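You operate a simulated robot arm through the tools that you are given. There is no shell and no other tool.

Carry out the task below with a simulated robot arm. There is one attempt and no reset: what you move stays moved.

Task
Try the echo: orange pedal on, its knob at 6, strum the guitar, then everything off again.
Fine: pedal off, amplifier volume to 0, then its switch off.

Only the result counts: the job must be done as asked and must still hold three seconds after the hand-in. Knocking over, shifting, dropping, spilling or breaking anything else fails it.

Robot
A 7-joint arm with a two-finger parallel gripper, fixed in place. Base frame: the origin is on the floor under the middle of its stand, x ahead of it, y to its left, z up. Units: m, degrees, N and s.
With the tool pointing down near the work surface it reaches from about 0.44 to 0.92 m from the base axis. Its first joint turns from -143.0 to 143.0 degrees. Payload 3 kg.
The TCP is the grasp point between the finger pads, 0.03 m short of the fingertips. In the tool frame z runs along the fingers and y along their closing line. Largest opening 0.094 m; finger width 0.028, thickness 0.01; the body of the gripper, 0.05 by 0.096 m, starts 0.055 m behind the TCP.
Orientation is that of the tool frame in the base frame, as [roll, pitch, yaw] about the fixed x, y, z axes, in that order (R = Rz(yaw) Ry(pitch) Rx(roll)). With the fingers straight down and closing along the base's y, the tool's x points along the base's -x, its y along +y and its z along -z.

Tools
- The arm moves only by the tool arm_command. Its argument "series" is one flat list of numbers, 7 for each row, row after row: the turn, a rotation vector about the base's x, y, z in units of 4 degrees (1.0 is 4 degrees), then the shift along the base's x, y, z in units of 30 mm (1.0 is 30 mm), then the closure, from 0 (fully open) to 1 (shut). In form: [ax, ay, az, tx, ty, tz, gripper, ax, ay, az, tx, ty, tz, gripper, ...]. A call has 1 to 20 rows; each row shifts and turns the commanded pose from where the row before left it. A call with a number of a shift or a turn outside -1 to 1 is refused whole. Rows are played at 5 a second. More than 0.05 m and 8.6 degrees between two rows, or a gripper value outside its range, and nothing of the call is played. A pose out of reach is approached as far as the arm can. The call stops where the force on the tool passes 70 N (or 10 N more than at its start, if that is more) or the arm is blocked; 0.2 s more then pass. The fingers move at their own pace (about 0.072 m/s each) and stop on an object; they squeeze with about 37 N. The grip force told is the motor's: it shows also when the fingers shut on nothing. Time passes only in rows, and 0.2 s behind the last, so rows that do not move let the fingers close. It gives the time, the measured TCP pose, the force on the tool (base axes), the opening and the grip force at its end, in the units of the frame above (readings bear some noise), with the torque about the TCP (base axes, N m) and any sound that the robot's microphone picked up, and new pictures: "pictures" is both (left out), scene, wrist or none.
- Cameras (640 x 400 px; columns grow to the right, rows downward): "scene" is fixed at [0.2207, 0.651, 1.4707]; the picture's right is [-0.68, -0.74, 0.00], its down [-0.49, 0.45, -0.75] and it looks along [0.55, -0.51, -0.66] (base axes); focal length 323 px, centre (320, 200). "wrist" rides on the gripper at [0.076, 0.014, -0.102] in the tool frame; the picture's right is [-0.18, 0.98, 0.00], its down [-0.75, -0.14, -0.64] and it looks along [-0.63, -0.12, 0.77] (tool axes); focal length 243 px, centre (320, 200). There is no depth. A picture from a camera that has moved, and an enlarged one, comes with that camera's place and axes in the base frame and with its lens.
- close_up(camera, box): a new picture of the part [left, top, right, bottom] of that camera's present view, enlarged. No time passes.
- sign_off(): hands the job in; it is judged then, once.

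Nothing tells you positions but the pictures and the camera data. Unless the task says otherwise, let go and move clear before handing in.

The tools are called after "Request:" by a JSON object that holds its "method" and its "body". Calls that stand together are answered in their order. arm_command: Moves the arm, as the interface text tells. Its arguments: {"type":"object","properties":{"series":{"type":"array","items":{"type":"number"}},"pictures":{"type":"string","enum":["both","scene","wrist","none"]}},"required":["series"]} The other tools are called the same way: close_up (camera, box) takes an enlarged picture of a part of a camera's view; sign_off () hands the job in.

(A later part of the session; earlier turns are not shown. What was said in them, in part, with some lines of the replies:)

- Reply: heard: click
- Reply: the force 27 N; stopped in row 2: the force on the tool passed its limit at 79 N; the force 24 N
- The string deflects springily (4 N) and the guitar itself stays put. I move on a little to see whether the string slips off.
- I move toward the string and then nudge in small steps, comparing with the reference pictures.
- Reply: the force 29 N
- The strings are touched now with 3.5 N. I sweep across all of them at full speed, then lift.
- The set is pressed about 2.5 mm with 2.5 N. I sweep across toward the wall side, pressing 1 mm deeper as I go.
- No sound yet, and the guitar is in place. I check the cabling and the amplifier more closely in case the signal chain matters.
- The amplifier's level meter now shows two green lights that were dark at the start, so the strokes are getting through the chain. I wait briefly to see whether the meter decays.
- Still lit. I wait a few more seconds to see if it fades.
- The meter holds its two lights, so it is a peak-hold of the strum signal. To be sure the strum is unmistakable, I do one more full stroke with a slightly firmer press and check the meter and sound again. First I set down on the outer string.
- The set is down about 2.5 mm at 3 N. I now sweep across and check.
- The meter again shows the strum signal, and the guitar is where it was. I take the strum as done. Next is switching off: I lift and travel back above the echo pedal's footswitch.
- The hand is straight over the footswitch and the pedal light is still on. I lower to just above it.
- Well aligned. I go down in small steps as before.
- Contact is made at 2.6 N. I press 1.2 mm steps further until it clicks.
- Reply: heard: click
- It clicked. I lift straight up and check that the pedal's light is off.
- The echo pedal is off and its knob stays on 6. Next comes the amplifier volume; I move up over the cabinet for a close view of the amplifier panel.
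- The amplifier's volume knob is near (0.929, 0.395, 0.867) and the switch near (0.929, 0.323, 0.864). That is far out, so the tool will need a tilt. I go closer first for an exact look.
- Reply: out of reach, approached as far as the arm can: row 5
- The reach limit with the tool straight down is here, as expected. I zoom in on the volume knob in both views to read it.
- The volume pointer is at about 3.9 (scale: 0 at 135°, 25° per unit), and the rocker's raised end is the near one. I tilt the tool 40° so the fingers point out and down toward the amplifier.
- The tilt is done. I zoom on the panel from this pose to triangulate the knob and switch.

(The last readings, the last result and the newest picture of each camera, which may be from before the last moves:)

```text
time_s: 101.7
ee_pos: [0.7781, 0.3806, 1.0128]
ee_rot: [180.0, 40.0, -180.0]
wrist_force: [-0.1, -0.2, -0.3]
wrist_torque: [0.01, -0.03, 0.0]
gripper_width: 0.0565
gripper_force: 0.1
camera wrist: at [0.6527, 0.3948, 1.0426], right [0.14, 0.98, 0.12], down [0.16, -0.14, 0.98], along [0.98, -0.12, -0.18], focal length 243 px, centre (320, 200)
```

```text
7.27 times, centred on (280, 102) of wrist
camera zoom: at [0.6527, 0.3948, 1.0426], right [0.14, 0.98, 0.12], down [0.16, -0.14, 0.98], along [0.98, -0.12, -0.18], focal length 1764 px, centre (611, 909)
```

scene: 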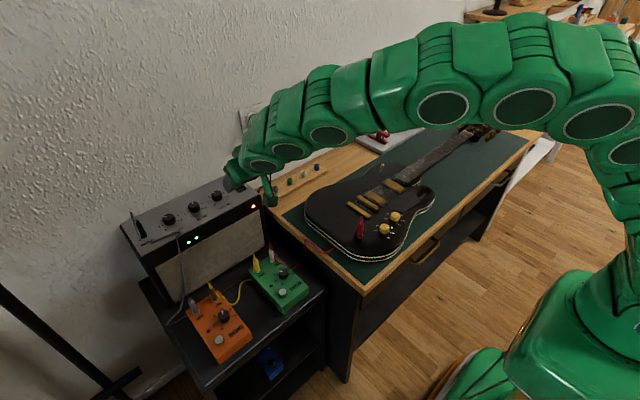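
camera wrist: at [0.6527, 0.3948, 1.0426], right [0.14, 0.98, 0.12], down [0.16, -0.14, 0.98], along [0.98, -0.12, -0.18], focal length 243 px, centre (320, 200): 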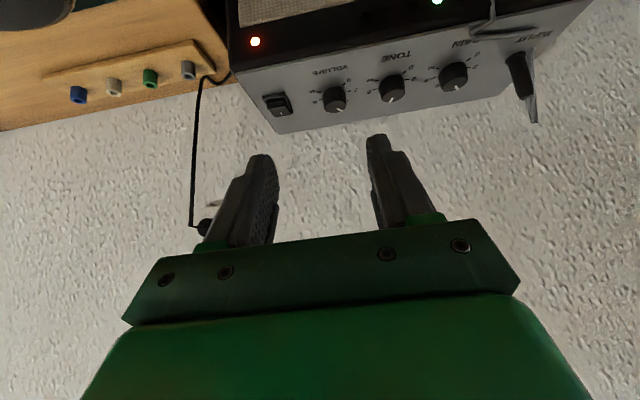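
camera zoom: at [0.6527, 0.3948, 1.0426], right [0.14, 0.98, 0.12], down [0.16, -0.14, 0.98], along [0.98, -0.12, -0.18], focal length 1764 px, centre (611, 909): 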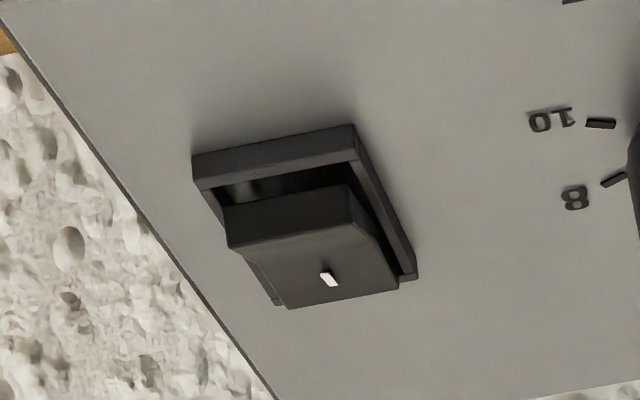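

The volume knob is at about (0.932, 0.394), its top near z 0.87. I move the tilted, open fingers to a pre-grasp about 4 cm above it and check.

Request:
{"method": "arm_command", "body": {"series": [0, 0, 0, 0.79, 0.075, -0.42, 0.4, 0, 0, 0, 0.79, 0.075, -0.42, 0.4, 0, 0, 0, 0.79, 0.075, -0.42, 0.4, 0, 0, 0, 0.79, 0.075, -0.42, 0.4, 0, 0, 0, 0.79, 0.075, -0.42, 0.4, 0, 0, 0, 0.79, 0.075, -0.42, 0.4, 0, 0, 0, 0, 0, 0, 0.4], "pictures": "both"}}

Request:
{"method": "close_up", "body": {"camera": "wrist", "box": [250, 50, 390, 180]}}

Request:
{"method": "close_up", "body": {"camera": "scene", "box": [190, 150, 270, 220]}}

```text
time_s: 103.2
ee_pos: [0.9206, 0.3954, 0.9385]
ee_rot: [-179.9, 40.1, -180.0]
wrist_force: [-1.7, -0.1, -1.3]
wrist_torque: [0.02, 0.0, -0.01]
gripper_width: 0.0565
gripper_force: 0.1
camera wrist: at [0.7965, 0.4081, 0.9667], right [0.14, 0.98, 0.12], down [0.16, -0.14, 0.98], along [0.98, -0.12, -0.18], focal length 243 px, centre (320, 200)
```

scene: 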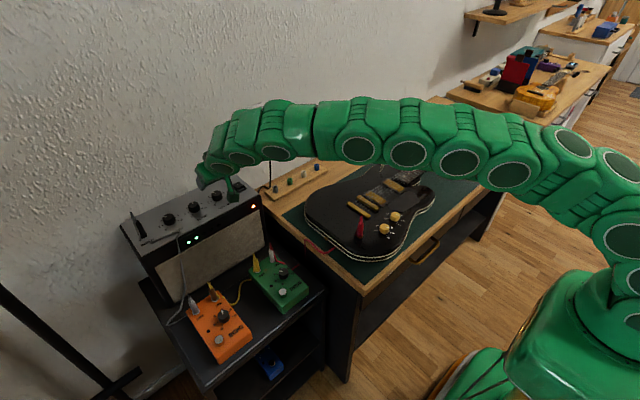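
wrist: 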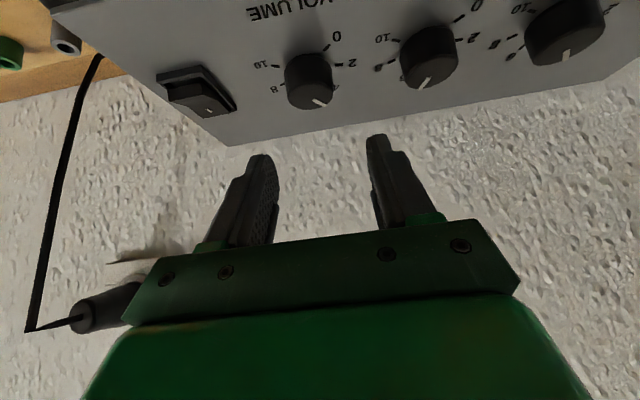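

```text
3.08 times, centred on (320, 115) of wrist
camera zoom: at [0.7965, 0.4081, 0.9667], right [0.14, 0.98, 0.12], down [0.16, -0.14, 0.98], along [0.98, -0.12, -0.18], focal length 746 px, centre (320, 462)
```

zoom: 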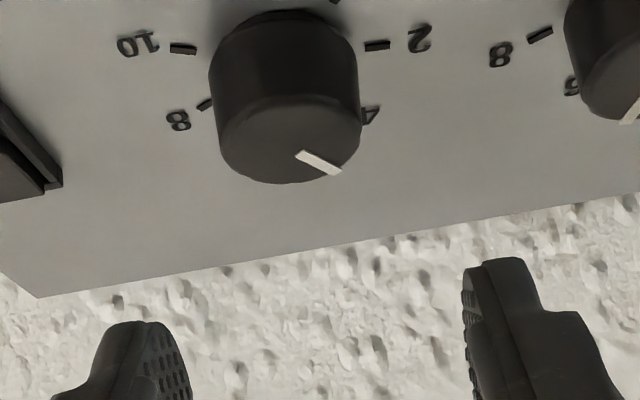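

```text
5.71 times, centred on (230, 185) of scene
camera zoom: at [0.2207, 0.651, 1.4707], right [-0.68, -0.74, 0.0], down [-0.49, 0.45, -0.75], along [0.55, -0.51, -0.66], focal length 1844 px, centre (834, 286)
```

zoom: 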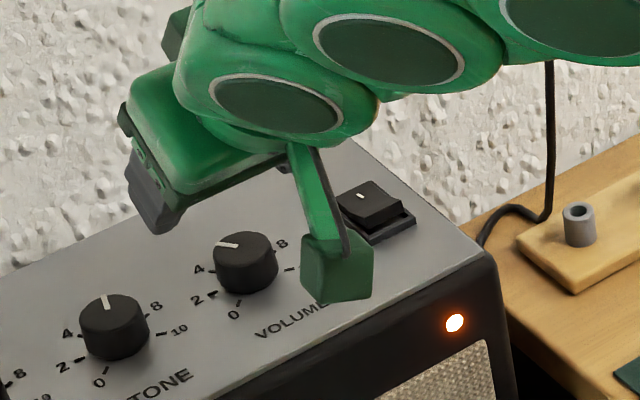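

The knob top works out at (0.934, 0.394, 0.873). I lower 3 cm with a slight y correction and check the fit.

Request:
{"method": "arm_command", "body": {"series": [0, 0, 0, 0.04, -0.06, -0.5, 0.4, 0, 0, 0, 0, 0, -0.5, 0.4, 0, 0, 0, 0, 0, 0, 0.4], "pictures": "none"}}

Request:
{"method": "close_up", "body": {"camera": "wrist", "box": [240, 70, 400, 210]}}

Request:
{"method": "close_up", "body": {"camera": "scene", "box": [190, 150, 270, 220]}}

```text
time_s: 104.0
ee_pos: [0.9221, 0.3924, 0.9074]
ee_rot: [179.9, 40.2, -179.9]
wrist_force: [1.0, -0.2, -0.2]
wrist_torque: [0.0, 0.01, -0.01]
gripper_width: 0.0564
gripper_force: 0.1
```

```text
2.86 times, centred on (320, 140) of wrist
camera zoom: at [0.7975, 0.4059, 0.936], right [0.14, 0.98, 0.12], down [0.16, -0.14, 0.98], along [0.98, -0.12, -0.18], focal length 693 px, centre (320, 371)
```

zoom: 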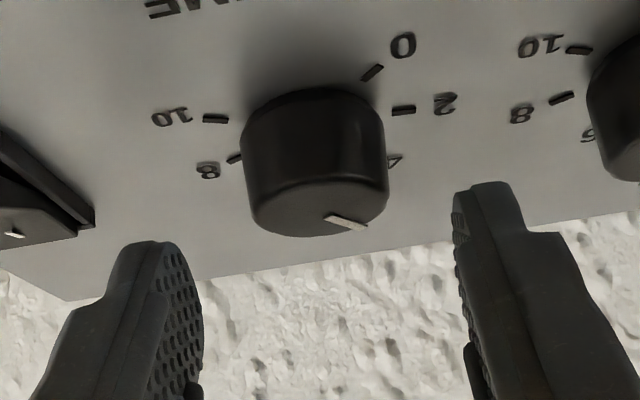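

```text
5.71 times, centred on (230, 185) of scene
camera zoom: at [0.2207, 0.651, 1.4707], right [-0.68, -0.74, 0.0], down [-0.49, 0.45, -0.75], along [0.55, -0.51, -0.66], focal length 1844 px, centre (834, 286)
```

zoom: 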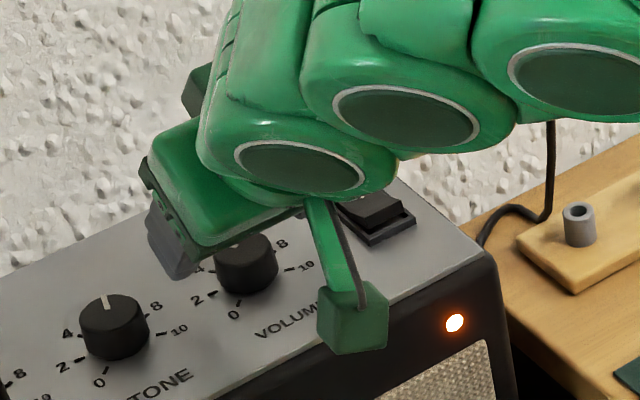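

The knob is centred between the fingers. I lower the last 13 mm.

Request:
{"method": "arm_command", "body": {"series": [0, 0, 0, 0, 0.03, -0.25, 0.4, 0, 0, 0, 0, 0, -0.2, 0.4, 0, 0, 0, 0, 0, 0, 0.4], "pictures": "none"}}

Request:
{"method": "close_up", "body": {"camera": "wrist", "box": [240, 70, 400, 210]}}

Request:
{"method": "close_up", "body": {"camera": "scene", "box": [190, 150, 270, 220]}}

```text
time_s: 104.8
ee_pos: [0.9206, 0.3927, 0.893]
ee_rot: [180.0, 40.1, -179.9]
wrist_force: [-0.1, 0.4, 0.4]
wrist_torque: [-0.03, 0.01, 0.03]
gripper_width: 0.0566
gripper_force: 0.0
```

```text
2.86 times, centred on (320, 140) of wrist
camera zoom: at [0.7977, 0.4064, 0.9229], right [0.14, 0.98, 0.12], down [0.16, -0.14, 0.98], along [0.98, -0.12, -0.18], focal length 693 px, centre (320, 371)
```

zoom: 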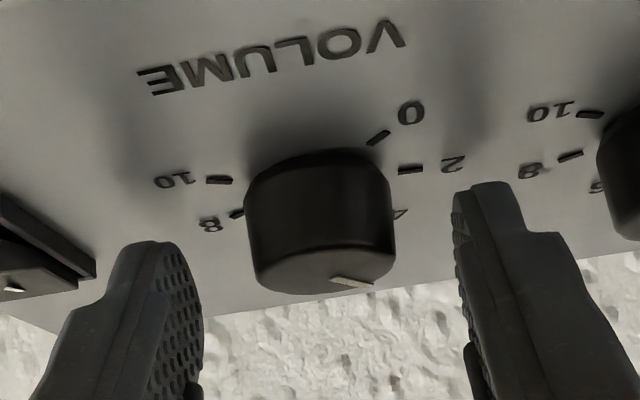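

```text
5.71 times, centred on (230, 185) of scene
camera zoom: at [0.2207, 0.651, 1.4707], right [-0.68, -0.74, 0.0], down [-0.49, 0.45, -0.75], along [0.55, -0.51, -0.66], focal length 1844 px, centre (834, 286)
```

zoom: 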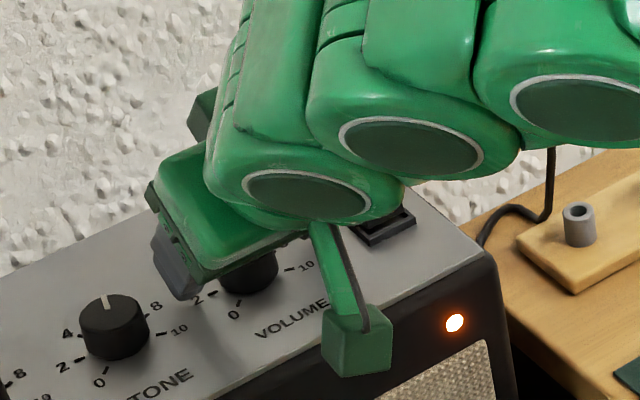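

The fingers straddle the upper half of the knob. I go 2.5 mm deeper and close gently.

Request:
{"method": "arm_command", "body": {"series": [0, 0, 0, 0, 0, -0.08, 0.4, 0, 0, 0, 0, 0, 0, 0.55, 0, 0, 0, 0, 0, 0, 0.64, 0, 0, 0, 0, 0, 0, 0.64], "pictures": "none"}}

Request:
{"method": "close_up", "body": {"camera": "wrist", "box": [240, 70, 400, 210]}}

```text
time_s: 105.8
ee_pos: [0.9217, 0.3922, 0.8918]
ee_rot: [-179.9, 40.1, -179.9]
wrist_force: [0.9, -1.2, 5.7]
wrist_torque: [-0.09, -0.09, -0.16]
gripper_width: 0.036
gripper_force: 1.9
```

```text
2.86 times, centred on (320, 140) of wrist
camera zoom: at [0.7972, 0.4061, 0.9211], right [0.14, 0.98, 0.12], down [0.16, -0.14, 0.98], along [0.98, -0.12, -0.18], focal length 693 px, centre (320, 371)
```

zoom: 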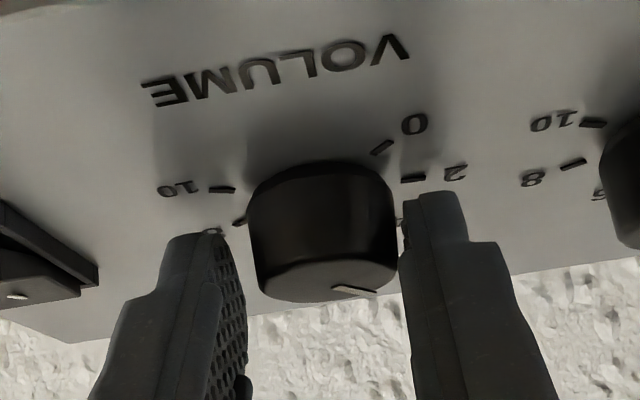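

There is a light touch: the +y finger meets the knob first and the tips graze the panel. I raise 1.5 mm and shift 1.5 mm toward +y.

Request:
{"method": "arm_command", "body": {"series": [0, 0, 0, 0, 0.05, 0.05, 0.6, 0, 0, 0, 0, 0, 0, 0.62, 0, 0, 0, 0, 0, 0, 0.64], "pictures": "none"}}

Request:
{"method": "close_up", "body": {"camera": "wrist", "box": [240, 70, 400, 210]}}

```text
time_s: 106.7
ee_pos: [0.9207, 0.3951, 0.8931]
ee_rot: [-180.0, 40.1, 179.9]
wrist_force: [-0.9, 0.9, 0.1]
wrist_torque: [0.02, 0.01, -0.03]
gripper_width: 0.0336
gripper_force: 0.1
```

```text
2.86 times, centred on (320, 140) of wrist
camera zoom: at [0.7968, 0.4081, 0.9218], right [0.14, 0.98, 0.12], down [0.16, -0.14, 0.98], along [0.98, -0.12, -0.18], focal length 693 px, centre (320, 371)
```

zoom: 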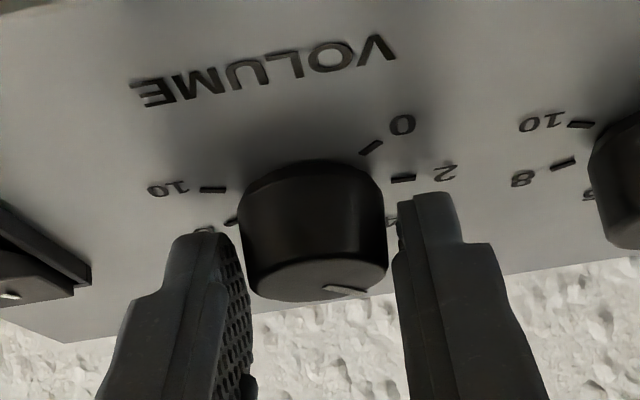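

Free and centred now. I close on the knob.

Request:
{"method": "arm_command", "body": {"series": [0, 0, 0, 0, 0, 0, 0.7, 0, 0, 0, 0, 0, 0, 0.8, 0, 0, 0, 0, 0, 0, 0.8], "pictures": "none"}}

Request:
{"method": "close_up", "body": {"camera": "wrist", "box": [240, 70, 400, 210]}}

```text
time_s: 107.5
ee_pos: [0.9217, 0.3947, 0.8923]
ee_rot: [180.0, 40.1, -180.0]
wrist_force: [-0.9, 4.7, -0.7]
wrist_torque: [0.21, -0.08, 0.06]
gripper_width: 0.0294
gripper_force: 44.7
```

```text
2.86 times, centred on (320, 140) of wrist
camera zoom: at [0.7967, 0.4084, 0.9218], right [0.14, 0.98, 0.12], down [0.16, -0.14, 0.98], along [0.98, -0.12, -0.18], focal length 693 px, centre (320, 371)
```

zoom: 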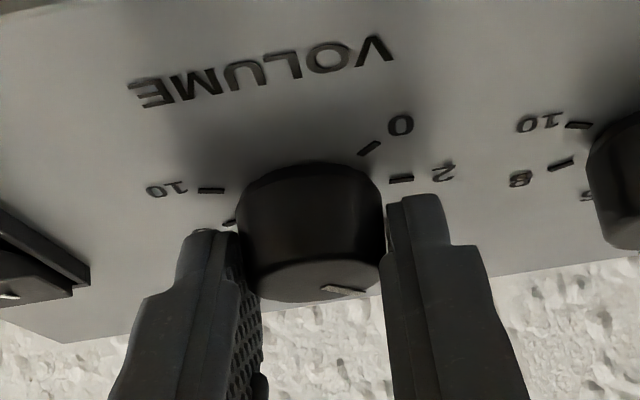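

The knob is gripped firmly. I turn it counter-clockwise about its own axis, 24° first, and check.

Request:
{"method": "arm_command", "body": {"series": [0, 0, 1, 0.001, -0.0279, 0, 0.8, 0, 0, 1, 0.0029, -0.0278, 0, 0.8, 0, 0, 1, 0.0049, -0.0275, 0, 0.8, 0, 0, 1, 0.0068, -0.0271, 0, 0.8, 0, 0, 1, 0.0086, -0.0266, 0, 0.8, 0, 0, 1, 0.0105, -0.0259, 0, 0.8], "pictures": "none"}}

Request:
{"method": "close_up", "body": {"camera": "wrist", "box": [240, 70, 400, 210]}}

Request:
{"method": "close_up", "body": {"camera": "scene", "box": [170, 150, 270, 240]}}

```text
time_s: 108.8
ee_pos: [0.9214, 0.392, 0.8929]
ee_rot: [180.0, 40.2, -155.9]
wrist_force: [17.6, 30.5, -14.7]
wrist_torque: [0.74, -0.52, 0.18]
gripper_width: 0.0293
gripper_force: 44.9
```

```text
2.86 times, centred on (320, 140) of wrist
camera zoom: at [0.8023, 0.3531, 0.922], right [-0.27, 0.95, 0.12], down [0.21, -0.06, 0.98], along [0.94, 0.29, -0.18], focal length 693 px, centre (320, 371)
```

zoom: 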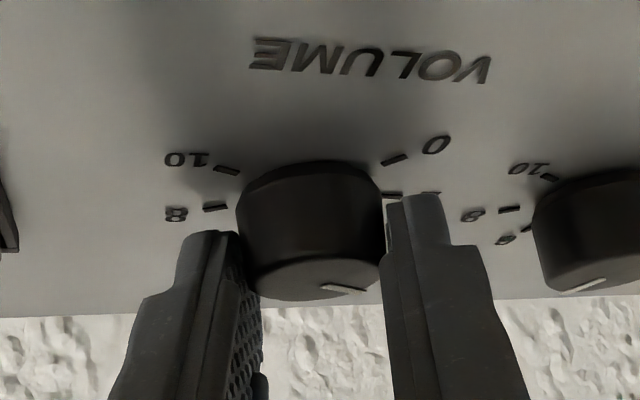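

```text
4.44 times, centred on (220, 195) of scene
camera zoom: at [0.2207, 0.651, 1.4707], right [-0.68, -0.74, 0.0], down [-0.49, 0.45, -0.75], along [0.55, -0.51, -0.66], focal length 1434 px, centre (764, 222)
```

zoom: 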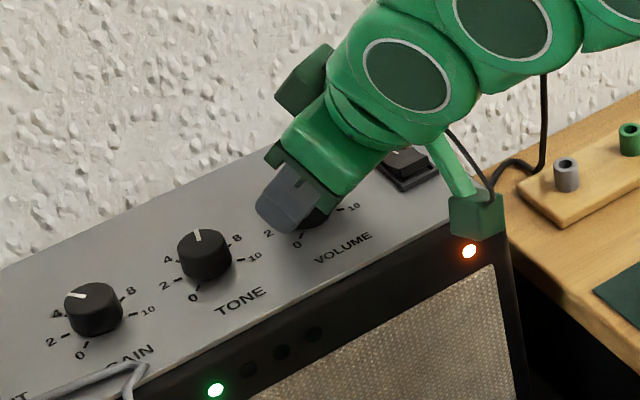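

The knob turns along, but the side force is too high, so my turning centre was a little off. I relax the hold by about 1.5 mm to let the force drop.

Request:
{"method": "arm_command", "body": {"series": [0, 0, 0, 0.03, 0.045, -0.02, 0.8, 0, 0, 0, 0, 0, 0, 0.8], "pictures": "none"}}

```text
time_s: 109.5
ee_pos: [0.9219, 0.3913, 0.8934]
ee_rot: [-180.0, 40.0, -155.9]
wrist_force: [-45.5, 1.7, 19.2]
wrist_torque: [0.16, 1.31, 0.18]
gripper_width: 0.0295
gripper_force: 44.9
```

Overcorrected in x; the arm is stiff. I back off 0.65 mm in x and 0.35 mm in z.

Request:
{"method": "arm_command", "body": {"series": [0, 0, 0, -0.0217, 0.002, 0.0115, 0.8, 0, 0, 0, 0, 0, 0, 0.8], "pictures": "none"}}

Request:
{"method": "close_up", "body": {"camera": "scene", "box": [110, 170, 270, 270]}}

```text
time_s: 110.0
ee_pos: [0.922, 0.3926, 0.893]
ee_rot: [-180.0, 40.1, -156.0]
wrist_force: [-26.0, 11.1, 7.0]
wrist_torque: [0.5, 0.2, 0.2]
gripper_width: 0.0294
gripper_force: 44.7
```

```text
4.00 times, centred on (190, 220) of scene
camera zoom: at [0.2207, 0.651, 1.4707], right [-0.68, -0.74, 0.0], down [-0.49, 0.45, -0.75], along [0.55, -0.51, -0.66], focal length 1290 px, centre (840, 120)
```

zoom: 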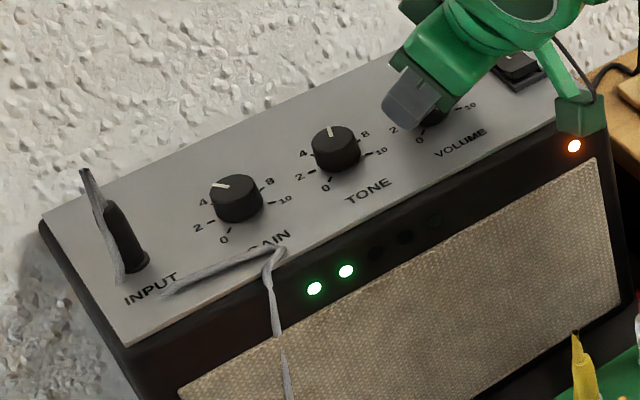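

The amplifier has not moved. I take out the last half millimetre and turn 12° more about a better centre, checking the force.

Request:
{"method": "arm_command", "body": {"series": [0, 0, 0, -0.016, 0, 0.006, 0.8, 0, 0, 1, 0.0098, -0.0201, 0, 0.8, 0, 0, 1, 0.0112, -0.0193, 0, 0.8, 0, 0, 1, 0.0125, -0.0185, 0, 0.8], "pictures": "none"}}

```text
time_s: 111.0
ee_pos: [0.9227, 0.3894, 0.8942]
ee_rot: [-179.9, 40.1, -143.8]
wrist_force: [7.3, 28.7, -7.7]
wrist_torque: [1.02, -0.39, 0.17]
gripper_width: 0.0293
gripper_force: 45.2
```

I correct by 0.9 mm along the closing line and go on 12° with a tighter radius.

Request:
{"method": "arm_command", "body": {"series": [0, 0, 0, -0.018, 0.026, 0, 0.8, 0, 0, 1, 0.0107, -0.0137, 0, 0.8, 0, 0, 1, 0.0117, -0.013, 0, 0.8, 0, 0, 1, 0.0126, -0.0121, 0, 0.8], "pictures": "none"}}

Request:
{"method": "close_up", "body": {"camera": "wrist", "box": [240, 70, 400, 210]}}

Request:
{"method": "close_up", "body": {"camera": "scene", "box": [110, 170, 270, 270]}}

```text
time_s: 112.0
ee_pos: [0.9241, 0.39, 0.8931]
ee_rot: [-180.0, 40.2, -132.1]
wrist_force: [-1.9, 7.7, 13.8]
wrist_torque: [0.73, 0.0, 0.04]
gripper_width: 0.0293
gripper_force: 45.1
```

```text
2.86 times, centred on (320, 140) of wrist
camera zoom: at [0.8295, 0.3054, 0.9222], right [-0.64, 0.76, 0.12], down [0.21, 0.03, 0.98], along [0.74, 0.65, -0.18], focal length 693 px, centre (320, 371)
```

zoom: 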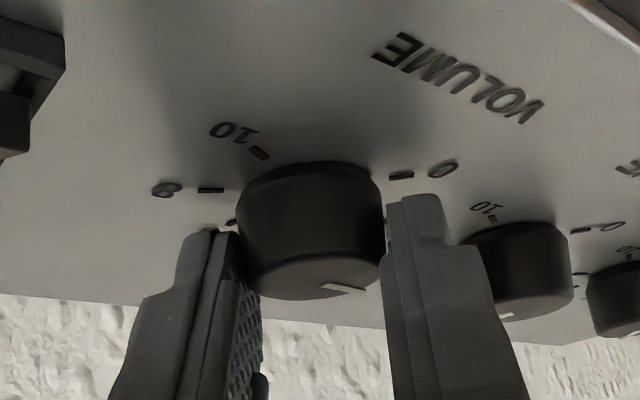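

```text
4.00 times, centred on (190, 220) of scene
camera zoom: at [0.2207, 0.651, 1.4707], right [-0.68, -0.74, 0.0], down [-0.49, 0.45, -0.75], along [0.55, -0.51, -0.66], focal length 1290 px, centre (840, 120)
```

zoom: 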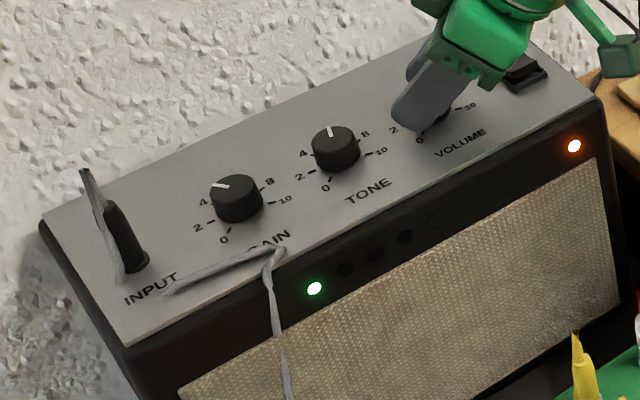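

The meter dropped to one light, following the volume, and the amplifier is unmoved. I've turned 48°; now I release, lift, swing back and regrip for the rest.

Request:
{"method": "arm_command", "body": {"series": [0, 0, 0, 0, 0, 0, 0.6, 0, 0, 0, 0, 0, 0, 0.42, 0, 0, 0, 0, 0, 0.5, 0.42, 0, 0, 0, 0, 0, 0.5, 0.42, 0, 0, 0, 0, 0, 0, 0.42], "pictures": "none"}}

Request:
{"method": "close_up", "body": {"camera": "wrist", "box": [240, 30, 400, 170]}}

Request:
{"method": "close_up", "body": {"camera": "scene", "box": [190, 165, 270, 225]}}

```text
time_s: 113.2
ee_pos: [0.9223, 0.3893, 0.9217]
ee_rot: [180.0, 40.1, -132.0]
wrist_force: [0.1, 0.1, 0.4]
wrist_torque: [0.03, -0.02, 0.05]
gripper_width: 0.0545
gripper_force: 0.0
```

```text
2.86 times, centred on (320, 100) of wrist
camera zoom: at [0.8293, 0.3053, 0.952], right [-0.64, 0.76, 0.12], down [0.21, 0.03, 0.98], along [0.74, 0.65, -0.18], focal length 693 px, centre (320, 486)
```

zoom: 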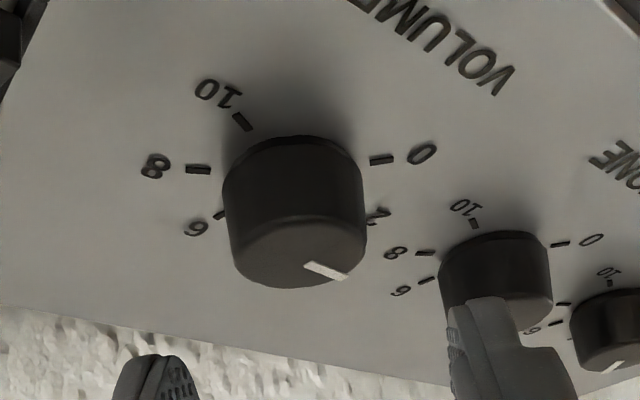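

```text
6.67 times, centred on (230, 195) of scene
camera zoom: at [0.2207, 0.651, 1.4707], right [-0.68, -0.74, 0.0], down [-0.49, 0.45, -0.75], along [0.55, -0.51, -0.66], focal length 2151 px, centre (920, 233)
```

zoom: 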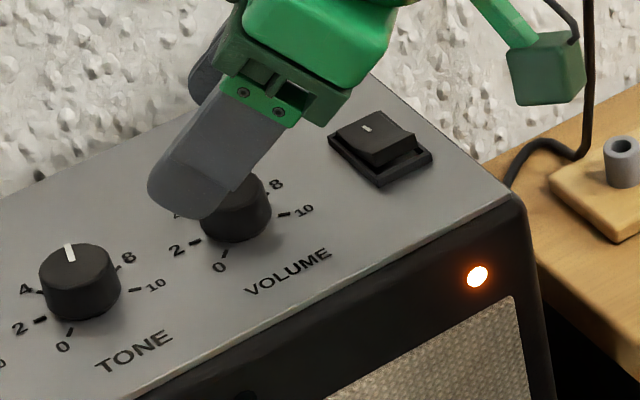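

The pointer is now near 2. I swing the hand back 48° above the knob.

Request:
{"method": "arm_command", "body": {"series": [0, 0, -1, -0.0073, 0.0165, 0, 0.42, 0, 0, -1, -0.0073, 0.0165, 0, 0.42, 0, 0, -1, -0.0073, 0.0165, 0, 0.42, 0, 0, -1, -0.0073, 0.0165, 0, 0.42, 0, 0, -1, -0.0073, 0.0165, 0, 0.42, 0, 0, -1, -0.0073, 0.0165, 0, 0.42, 0, 0, -1, -0.0073, 0.0165, 0, 0.42, 0, 0, -1, -0.0073, 0.0165, 0, 0.42, 0, 0, -1, -0.0073, 0.0165, 0, 0.42, 0, 0, -1, -0.0073, 0.0165, 0, 0.42, 0, 0, -1, -0.0073, 0.0165, 0, 0.42, 0, 0, -1, -0.0073, 0.0165, 0, 0.42, 0, 0, 0, 0, 0, 0, 0.42], "pictures": "none"}}

Request:
{"method": "close_up", "body": {"camera": "wrist", "box": [240, 30, 400, 170]}}

Request:
{"method": "close_up", "body": {"camera": "scene", "box": [190, 165, 270, 225]}}

```text
time_s: 116.0
ee_pos: [0.9208, 0.3941, 0.9235]
ee_rot: [180.0, 40.1, -179.9]
wrist_force: [0.4, -0.1, 0.7]
wrist_torque: [0.0, 0.01, 0.0]
gripper_width: 0.0544
gripper_force: 0.0
```

```text
2.86 times, centred on (320, 100) of wrist
camera zoom: at [0.7965, 0.4082, 0.9523], right [0.14, 0.98, 0.12], down [0.16, -0.14, 0.98], along [0.98, -0.12, -0.18], focal length 693 px, centre (320, 486)
```

zoom: 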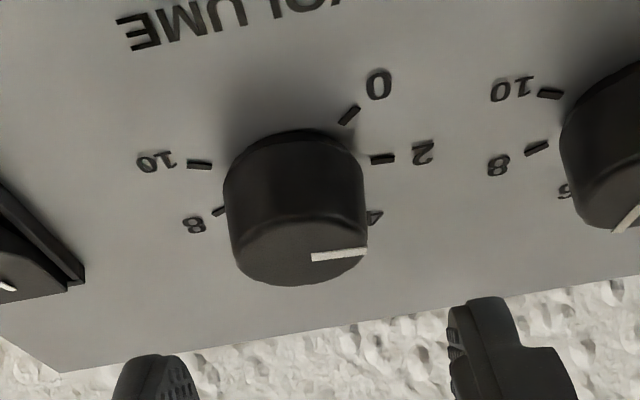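

```text
6.67 times, centred on (230, 195) of scene
camera zoom: at [0.2207, 0.651, 1.4707], right [-0.68, -0.74, 0.0], down [-0.49, 0.45, -0.75], along [0.55, -0.51, -0.66], focal length 2151 px, centre (920, 233)
```

zoom: 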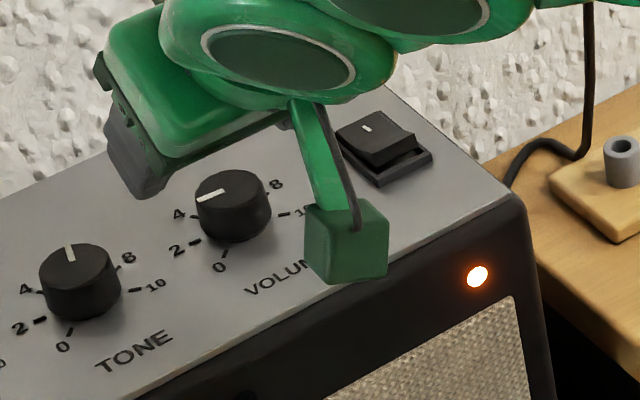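

The pointer is near 2 (about 87°), so about 48° remain. I lower to the same grip height and close.

Request:
{"method": "arm_command", "body": {"series": [0, 0, 0, 0.01, 0.02, -0.5, 0.42, 0, 0, 0, 0, 0, -0.5, 0.42, 0, 0, 0, 0, 0, 0, 0.6, 0, 0, 0, 0, 0, 0, 0.64, 0, 0, 0, 0, 0, 0, 0.64], "pictures": "none"}}

Request:
{"method": "close_up", "body": {"camera": "wrist", "box": [240, 70, 400, 210]}}

```text
time_s: 117.2
ee_pos: [0.9208, 0.3969, 0.8934]
ee_rot: [179.9, 40.1, 180.0]
wrist_force: [-0.3, -0.7, 0.6]
wrist_torque: [0.0, -0.02, 0.0]
gripper_width: 0.0337
gripper_force: 0.1
```

```text
2.86 times, centred on (320, 140) of wrist
camera zoom: at [0.7971, 0.4104, 0.9225], right [0.14, 0.98, 0.12], down [0.16, -0.14, 0.98], along [0.98, -0.12, -0.18], focal length 693 px, centre (320, 371)
```

zoom: 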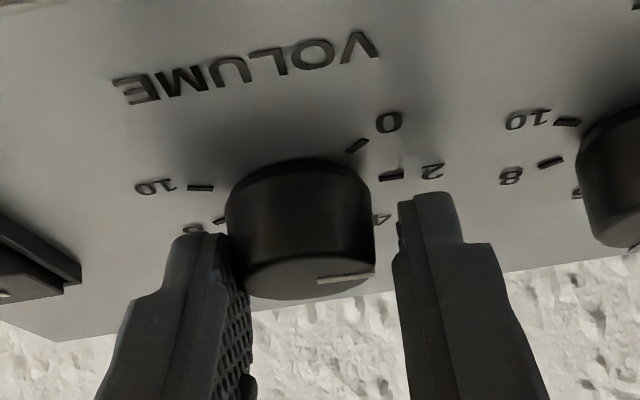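

The hand sits about 2 mm too far toward +y. I shift back and close.

Request:
{"method": "arm_command", "body": {"series": [0, 0, 0, 0, -0.065, 0, 0.62, 0, 0, 0, 0, 0, 0, 0.64, 0, 0, 0, 0, 0, 0, 0.7, 0, 0, 0, 0, 0, 0, 0.8, 0, 0, 0, 0, 0, 0, 0.8], "pictures": "none"}}

Request:
{"method": "close_up", "body": {"camera": "wrist", "box": [240, 70, 400, 210]}}

```text
time_s: 118.5
ee_pos: [0.9212, 0.3952, 0.8925]
ee_rot: [-179.9, 40.1, -179.9]
wrist_force: [0.3, 2.5, -1.5]
wrist_torque: [0.11, 0.09, 0.04]
gripper_width: 0.0294
gripper_force: 45.3
```

```text
2.86 times, centred on (320, 140) of wrist
camera zoom: at [0.797, 0.4083, 0.9224], right [0.14, 0.98, 0.12], down [0.16, -0.14, 0.98], along [0.98, -0.12, -0.18], focal length 693 px, centre (320, 371)
```

zoom: 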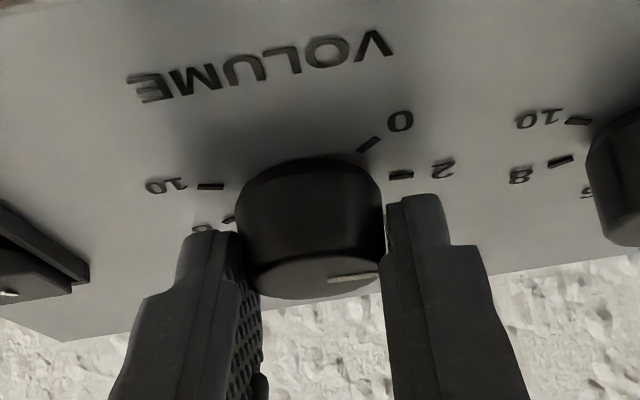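

Gripped with little side force. I turn 16° and check.

Request:
{"method": "arm_command", "body": {"series": [0, 0, 1, 0.0007, -0.0186, 0, 0.8, 0, 0, 1, 0.0019, -0.0185, 0, 0.8, 0, 0, 1, 0.0032, -0.0183, 0, 0.8, 0, 0, 1, 0.0045, -0.0181, 0, 0.8], "pictures": "none"}}

```text
time_s: 119.5
ee_pos: [0.9203, 0.3932, 0.8936]
ee_rot: [-179.9, 40.2, -163.8]
wrist_force: [21.0, 17.8, -0.9]
wrist_torque: [0.62, -0.54, 0.12]
gripper_width: 0.0292
gripper_force: 44.9
```

The force is acceptable but rising; I add a small correction and turn a further 16°.

Request:
{"method": "arm_command", "body": {"series": [0, 0, 0, 0.008, 0.016, 0, 0.8, 0, 0, 1, 0.0047, -0.0144, 0, 0.8, 0, 0, 1, 0.0057, -0.014, 0, 0.8, 0, 0, 1, 0.0066, -0.0136, 0, 0.8, 0, 0, 1, 0.0075, -0.0131, 0, 0.8], "pictures": "none"}}

```text
time_s: 120.7
ee_pos: [0.9223, 0.391, 0.8939]
ee_rot: [-180.0, 39.9, -147.8]
wrist_force: [3.7, 7.1, 12.0]
wrist_torque: [-0.16, 0.37, 0.05]
gripper_width: 0.0295
gripper_force: 45.4
```

Forces are small. I turn 12° more and check the pointer against the scale.

Request:
{"method": "arm_command", "body": {"series": [0, 0, 1, 0.0084, -0.0125, 0, 0.8, 0, 0, 1, 0.0093, -0.0119, 0, 0.8, 0, 0, 1, 0.0101, -0.0112, 0, 0.8], "pictures": "none"}}

Request:
{"method": "close_up", "body": {"camera": "wrist", "box": [240, 70, 400, 210]}}

Request:
{"method": "close_up", "body": {"camera": "scene", "box": [110, 170, 270, 270]}}

```text
time_s: 121.5
ee_pos: [0.9227, 0.3899, 0.8925]
ee_rot: [-180.0, 40.1, -135.9]
wrist_force: [-5.3, 1.3, 7.3]
wrist_torque: [0.15, -0.01, 0.04]
gripper_width: 0.0294
gripper_force: 44.9
```

```text
2.86 times, centred on (320, 140) of wrist
camera zoom: at [0.8237, 0.3124, 0.9223], right [-0.58, 0.8, 0.12], down [0.22, 0.01, 0.98], along [0.78, 0.59, -0.18], focal length 693 px, centre (320, 371)
```

zoom: 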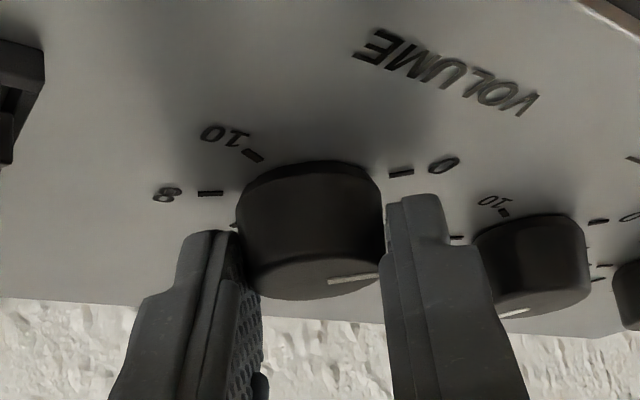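

```text
4.00 times, centred on (190, 220) of scene
camera zoom: at [0.2207, 0.651, 1.4707], right [-0.68, -0.74, 0.0], down [-0.49, 0.45, -0.75], along [0.55, -0.51, -0.66], focal length 1290 px, centre (840, 120)
```

zoom: 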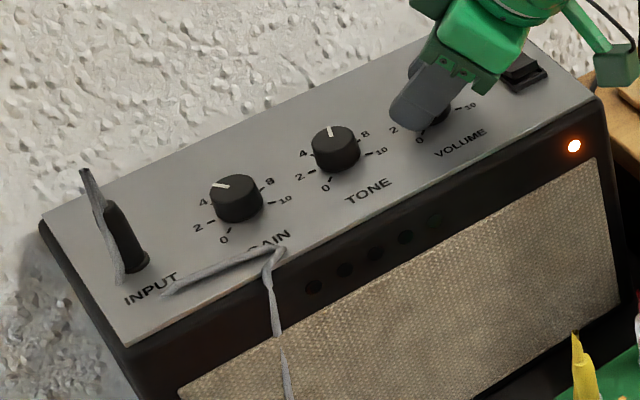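

The meter has gone dark; about 4° remain. I turn 4° more and watch the torque.

Request:
{"method": "arm_command", "body": {"series": [0, 0, 1, 0.0108, -0.0105, 0, 0.8, 0, 0, 0, 0, 0, 0, 0.8], "pictures": "none"}}

```text
time_s: 122.0
ee_pos: [0.9229, 0.3893, 0.8928]
ee_rot: [-179.9, 40.1, -131.9]
wrist_force: [3.4, 1.3, 5.3]
wrist_torque: [0.27, -0.26, -0.03]
gripper_width: 0.0291
gripper_force: 44.9
```

No stop is felt yet. I add 2° more, then release, lift and inspect the pointer.

Request:
{"method": "arm_command", "body": {"series": [0, 0, 0.5, 0.0055, -0.005, 0, 0.8, 0, 0, 0, 0, 0, 0, 0.8], "pictures": "none"}}

Request:
{"method": "arm_command", "body": {"series": [0, 0, 0, 0, 0, 0, 0.6, 0, 0, 0, 0, 0, 0, 0.42, 0, 0, 0, 0, 0, 0.5, 0.42, 0, 0, 0, 0, 0, 0.7, 0.42, 0, 0, 0, -0.2, 0, 0.9, 0.42, 0, 0, 0, 0, 0, 0, 0.42], "pictures": "none"}}

Request:
{"method": "close_up", "body": {"camera": "wrist", "box": [240, 0, 400, 140]}}

Request:
{"method": "close_up", "body": {"camera": "scene", "box": [190, 165, 270, 225]}}

```text
time_s: 122.7
ee_pos: [0.9226, 0.3892, 0.8921]
ee_rot: [-180.0, 40.0, -130.0]
wrist_force: [-3.2, -6.9, 0.0]
wrist_torque: [0.22, -0.2, -0.5]
gripper_width: 0.0293
gripper_force: 44.9
```

```text
time_s: 124.0
ee_pos: [0.9185, 0.3901, 0.954]
ee_rot: [179.9, 40.0, -129.9]
wrist_force: [-0.5, 0.4, 0.6]
wrist_torque: [0.02, 0.02, -0.02]
gripper_width: 0.0543
gripper_force: 0.0
```

```text
2.86 times, centred on (320, 70) of wrist
camera zoom: at [0.8275, 0.3024, 0.9839], right [-0.66, 0.74, 0.12], down [0.21, 0.03, 0.98], along [0.72, 0.67, -0.18], focal length 693 px, centre (320, 571)
```

zoom: 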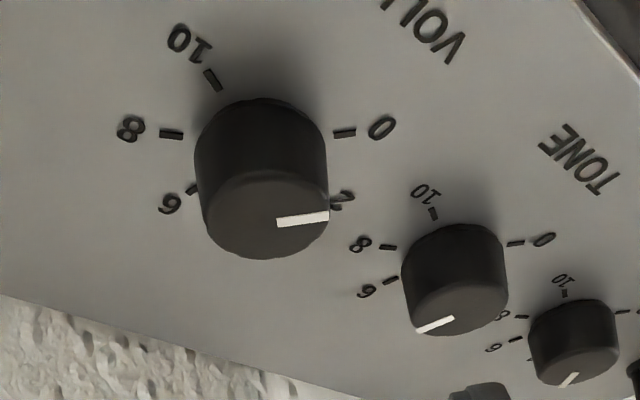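

```text
6.67 times, centred on (230, 195) of scene
camera zoom: at [0.2207, 0.651, 1.4707], right [-0.68, -0.74, 0.0], down [-0.49, 0.45, -0.75], along [0.55, -0.51, -0.66], focal length 2151 px, centre (920, 233)
```

zoom: 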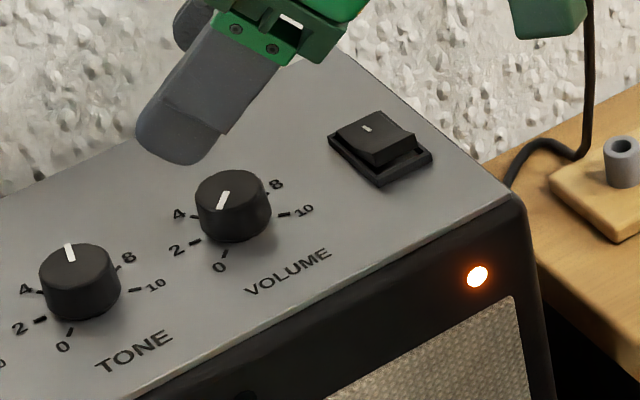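

The last 2° met the stop (torque −0.5) and the pointer lines up with 0: the volume is at 0. Next I swing the shut fingers over the power switch's raised near end.

Request:
{"method": "arm_command", "body": {"series": [0, 0, -1, -0.02, -0.17, 0, 1, 0, 0, -1, -0.02, -0.17, 0, 1, 0, 0, -1, -0.02, -0.17, 0, 1, 0, 0, -1, -0.02, -0.17, 0, 1, 0, 0, -1, -0.02, -0.17, 0, 1, 0, 0, -1, -0.02, -0.17, 0, 1, 0, 0, -1, -0.02, -0.17, 0, 1, 0, 0, -1, -0.02, -0.17, 0, 1, 0, 0, -1, -0.02, -0.17, 0, 1, 0, 0, -1, -0.02, -0.17, 0, 1, 0, 0, -1, -0.02, -0.17, 0, 1, 0, 0, -1, -0.02, -0.17, 0, 1, 0, 0, -0.5, -0.02, -0.18, 0, 1, 0, 0, 0, 0, 0, 0, 1], "pictures": "both"}}

Request:
{"method": "close_up", "body": {"camera": "wrist", "box": [240, 40, 400, 180]}}

Request:
{"method": "close_up", "body": {"camera": "scene", "box": [190, 155, 270, 225]}}

```text
time_s: 127.0
ee_pos: [0.9098, 0.3218, 0.9566]
ee_rot: [-180.0, 40.2, -180.0]
wrist_force: [-0.3, 0.7, 0.0]
wrist_torque: [-0.01, 0.03, -0.01]
gripper_width: 0.0
gripper_force: 32.2
camera wrist: at [0.7857, 0.3367, 0.9862], right [0.14, 0.98, 0.12], down [0.16, -0.14, 0.98], along [0.98, -0.12, -0.18], focal length 243 px, centre (320, 200)
```

scene: 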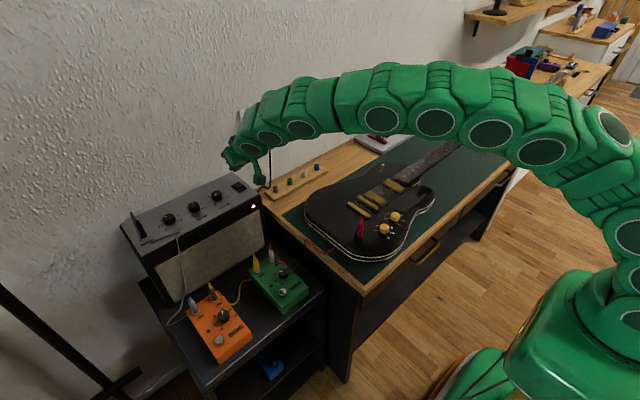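
wrist: 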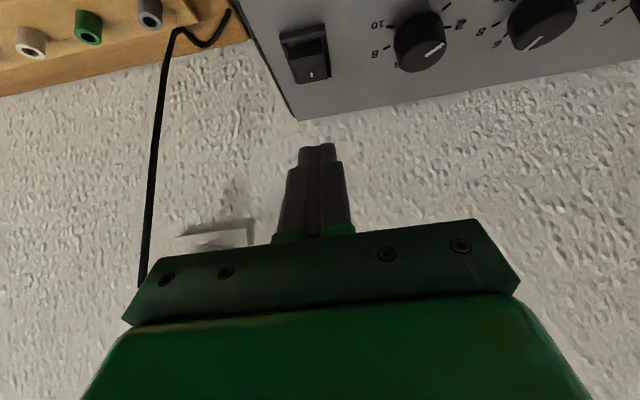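

```text
2.86 times, centred on (320, 110) of wrist
camera zoom: at [0.7857, 0.3367, 0.9862], right [0.14, 0.98, 0.12], down [0.16, -0.14, 0.98], along [0.98, -0.12, -0.18], focal length 693 px, centre (320, 457)
```

zoom: 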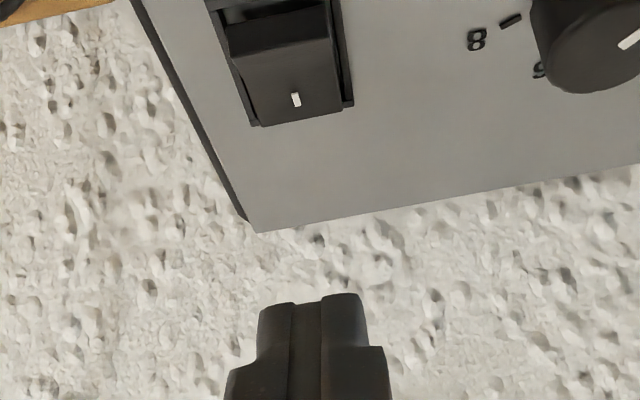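

```text
5.71 times, centred on (230, 190) of scene
camera zoom: at [0.2207, 0.651, 1.4707], right [-0.68, -0.74, 0.0], down [-0.49, 0.45, -0.75], along [0.55, -0.51, -0.66], focal length 1844 px, centre (834, 257)
```

zoom: 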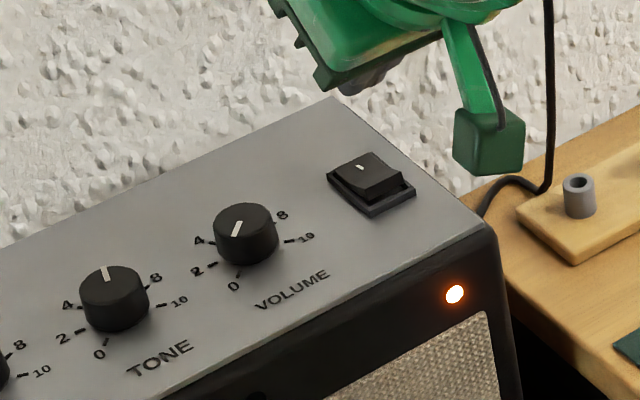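

The near end of the rocker tops out at about (0.919, 0.323, 0.869). I lower the fingertips to just above it.

Request:
{"method": "arm_command", "body": {"series": [0, 0, 0, 0.15, 0.03, -0.6, 1, 0, 0, 0, 0, 0, -0.6, 1, 0, 0, 0, 0, 0, -0.4, 1, 0, 0, 0, 0, 0, 0, 1], "pictures": "none"}}

Request:
{"method": "close_up", "body": {"camera": "wrist", "box": [240, 60, 400, 200]}}

Request:
{"method": "close_up", "body": {"camera": "scene", "box": [190, 155, 270, 225]}}

```text
time_s: 128.1
ee_pos: [0.9146, 0.3229, 0.9084]
ee_rot: [-180.0, 40.1, -179.9]
wrist_force: [0.9, 0.5, 0.2]
wrist_torque: [0.0, -0.04, 0.0]
gripper_width: 0.0
gripper_force: 32.8
```

```text
2.86 times, centred on (320, 130) of wrist
camera zoom: at [0.7899, 0.3369, 0.9372], right [0.14, 0.98, 0.12], down [0.16, -0.14, 0.98], along [0.98, -0.12, -0.18], focal length 693 px, centre (320, 400)
```

zoom: 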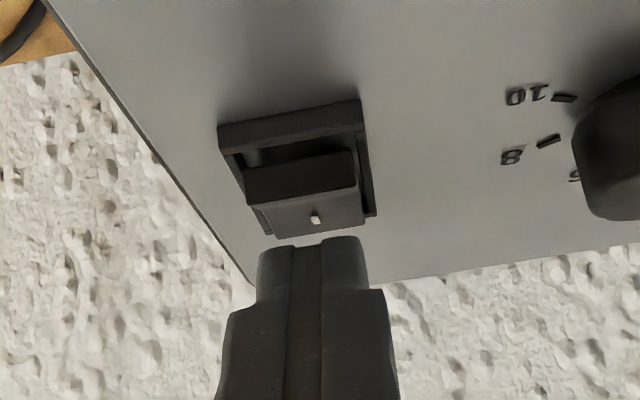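

```text
5.71 times, centred on (230, 190) of scene
camera zoom: at [0.2207, 0.651, 1.4707], right [-0.68, -0.74, 0.0], down [-0.49, 0.45, -0.75], along [0.55, -0.51, -0.66], focal length 1844 px, centre (834, 257)
```

zoom: 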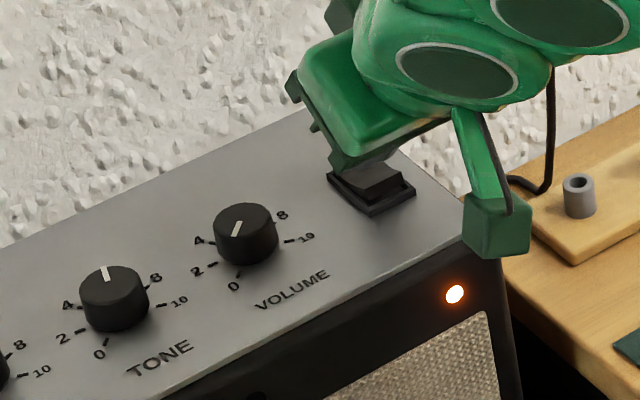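

The fingertips are right over the rocker. I shift 3 mm closer to its near edge and lower stepwise.

Request:
{"method": "arm_command", "body": {"series": [0, 0, 0, -0.1, 0, -0.07, 1, 0, 0, 0, 0, 0, -0.07, 1, 0, 0, 0, 0, 0, -0.05, 1], "pictures": "none"}}

```text
time_s: 128.8
ee_pos: [0.9119, 0.3232, 0.9023]
ee_rot: [-180.0, 40.1, 179.9]
wrist_force: [-0.5, 0.1, 2.0]
wrist_torque: [0.01, -0.01, -0.01]
gripper_width: 0.0001
gripper_force: 32.9
```

Contact is just beginning (2 N). I press on in 1 mm steps.

Request:
{"method": "arm_command", "body": {"series": [0, 0, 0, 0, 0, -0.035, 1, 0, 0, 0, 0, 0, -0.035, 1], "pictures": "none"}}

Request:
{"method": "close_up", "body": {"camera": "wrist", "box": [240, 60, 400, 200]}}

```text
time_s: 129.4
ee_pos: [0.9115, 0.3233, 0.9018]
ee_rot: [-180.0, 40.1, -179.9]
wrist_force: [-0.2, -1.1, 0.1]
wrist_torque: [0.0, -0.01, 0.0]
gripper_width: 0.0
gripper_force: 33.0
heard: click
```

```text
2.86 times, centred on (320, 130) of wrist
camera zoom: at [0.7867, 0.337, 0.9298], right [0.14, 0.98, 0.12], down [0.16, -0.14, 0.98], along [0.98, -0.12, -0.18], focal length 693 px, centre (320, 400)
```

zoom: 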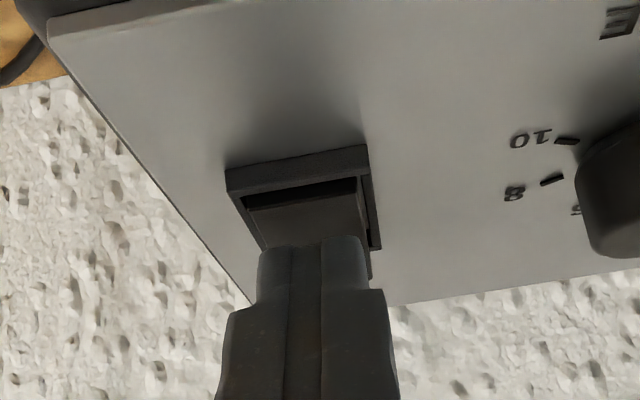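

It clicked and the rocker flipped. I lift away and check the lights, the knob and the switch.

Request:
{"method": "arm_command", "body": {"series": [0, 0, 0, 0, 0, 0.5, 1, 0, 0, 0, 0, 0, 0.9, 1, 0, 0, 0, -0.3, 0, 0.9, 1, 0, 0, 0, -0.9, 0, 0.5, 1, 0, 0, 0, -0.9, 0, 0.5, 1, 0, 0, 0, -0.9, 0, 0.5, 1, 0, 0, 0, -0.9, 0, 0.3, 1, 0, 0, 0, -0.9, -0.3, 0.2, 1, 0, 0, 0, -0.9, -0.3, 0.2, 1, 0, 0, 0, 0, 0, 0, 1], "pictures": "both"}}

Request:
{"method": "close_up", "body": {"camera": "scene", "box": [110, 160, 270, 260]}}

Request:
{"method": "close_up", "body": {"camera": "scene", "box": [170, 230, 330, 370]}}

Request:
{"method": "close_up", "body": {"camera": "scene", "box": [300, 140, 440, 260]}}

Request:
{"method": "close_up", "body": {"camera": "scene", "box": [195, 170, 255, 215]}}

```text
time_s: 131.7
ee_pos: [0.7374, 0.3051, 1.0353]
ee_rot: [180.0, 40.1, 180.0]
wrist_force: [0.3, 0.4, -0.8]
wrist_torque: [-0.02, -0.01, 0.03]
gripper_width: 0.0001
gripper_force: 33.1
camera wrist: at [0.614, 0.318, 1.0649], right [0.14, 0.98, 0.12], down [0.16, -0.14, 0.98], along [0.98, -0.12, -0.18], focal length 243 px, centre (320, 200)
```

scene: 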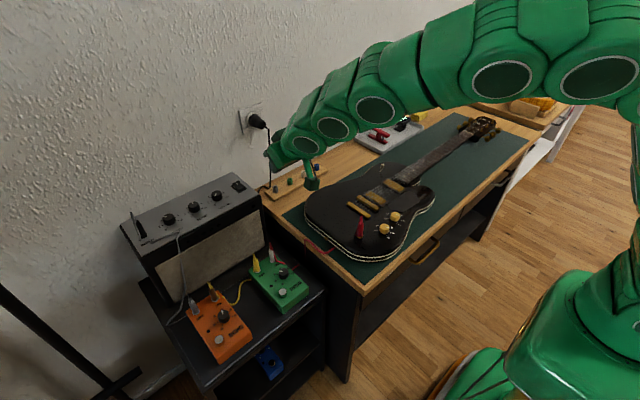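
wrist: 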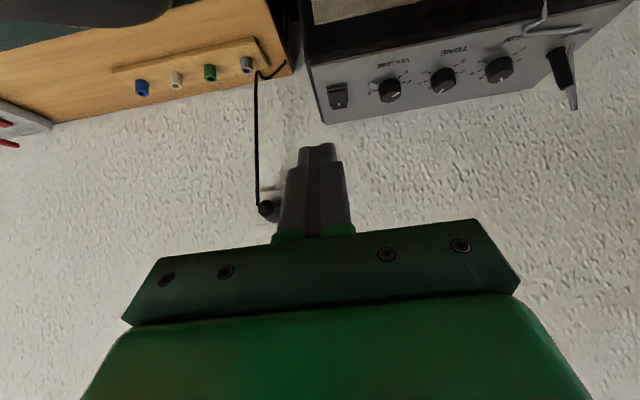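

```text
4.00 times, centred on (190, 210) of scene
camera zoom: at [0.2207, 0.651, 1.4707], right [-0.68, -0.74, 0.0], down [-0.49, 0.45, -0.75], along [0.55, -0.51, -0.66], focal length 1290 px, centre (840, 160)
```

zoom: 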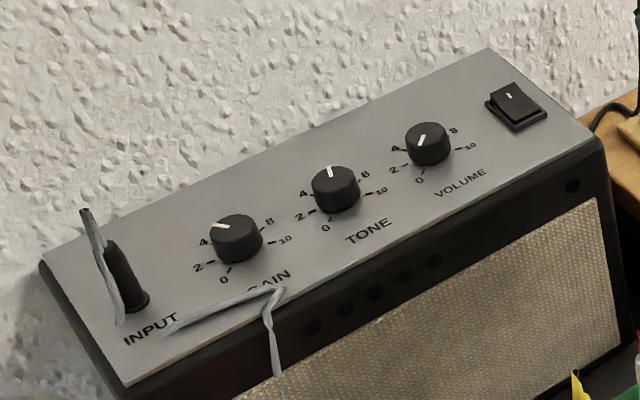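

```text
2.86 times, centred on (250, 300) of scene
camera zoom: at [0.2207, 0.651, 1.4707], right [-0.68, -0.74, 0.0], down [-0.49, 0.45, -0.75], along [0.55, -0.51, -0.66], focal length 922 px, centre (520, -86)
```

zoom: 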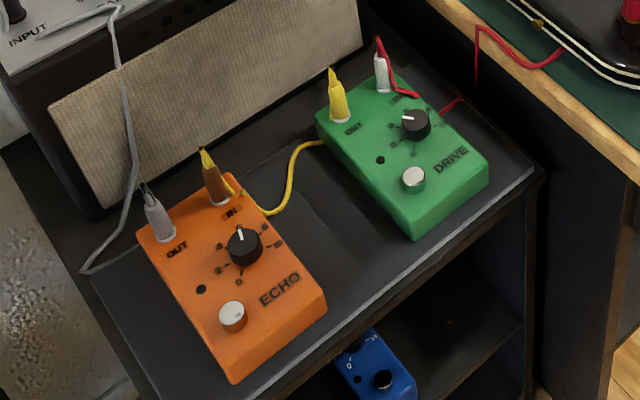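

```text
3.33 times, centred on (370, 200) of scene
camera zoom: at [0.2207, 0.651, 1.4707], right [-0.68, -0.74, 0.0], down [-0.49, 0.45, -0.75], along [0.55, -0.51, -0.66], focal length 1075 px, centre (153, 200)
```

zoom: 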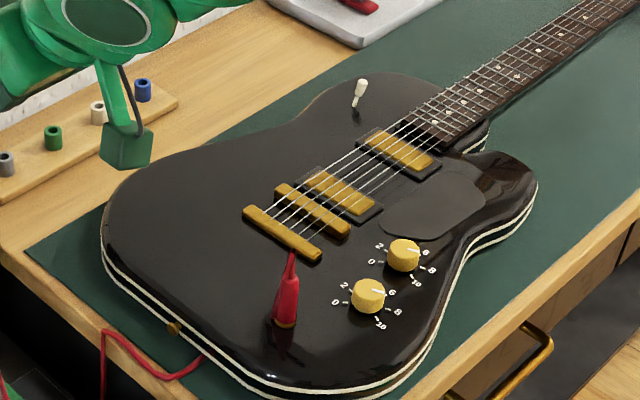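

```text
8.89 times, centred on (225, 192) of scene
camera zoom: at [0.2207, 0.651, 1.4707], right [-0.68, -0.74, 0.0], down [-0.49, 0.45, -0.75], along [0.55, -0.51, -0.66], focal length 2868 px, centre (1164, 267)
```

zoom: 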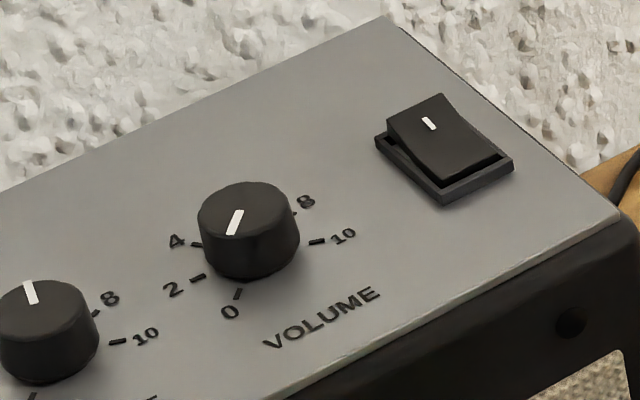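

Everything is as asked: the orange pedal is off with its knob on 6, the amplifier volume is at 0, and its switch is flipped with its light out. The strum registered on the amplifier's meter, though the microphone reported no sound. Light contact slid the guitar about 12 mm; I pushed it back to within about 1 mm. The pedals and amplifier haven't moved. The arm is clear, so I hand in.

Request:
{"method": "sign_off", "body": {}}

```text
The job is handed in.
```

The echo test is done and everything is switched off again: the orange pedal is off, the amplifier volume is at 0, and then its switch was turned off. I left the echo knob at 6.

- **Strum:** I strummed across all six strings several times with the pedal on and its knob at 6. The amplifier's level meter lit up and held two lights until I turned the volume down. The microphone only ever reported the switch clicks, so the meter is my only evidence that the strum registered.
- **Guitar moved and put back:** my first touch on the strings slid the guitar about 12 mm toward the robot. I pushed it back, and in the camera view it now sits within about 1 mm of where it was.
- **Pressing on the guitar:** while feeling for its height I pressed down on the guitar's body, and the force peaked at 79 N before the arm stopped itself. I saw no damage or movement from that.

The pedals and amplifier have not moved, and the arm is clear of everything.
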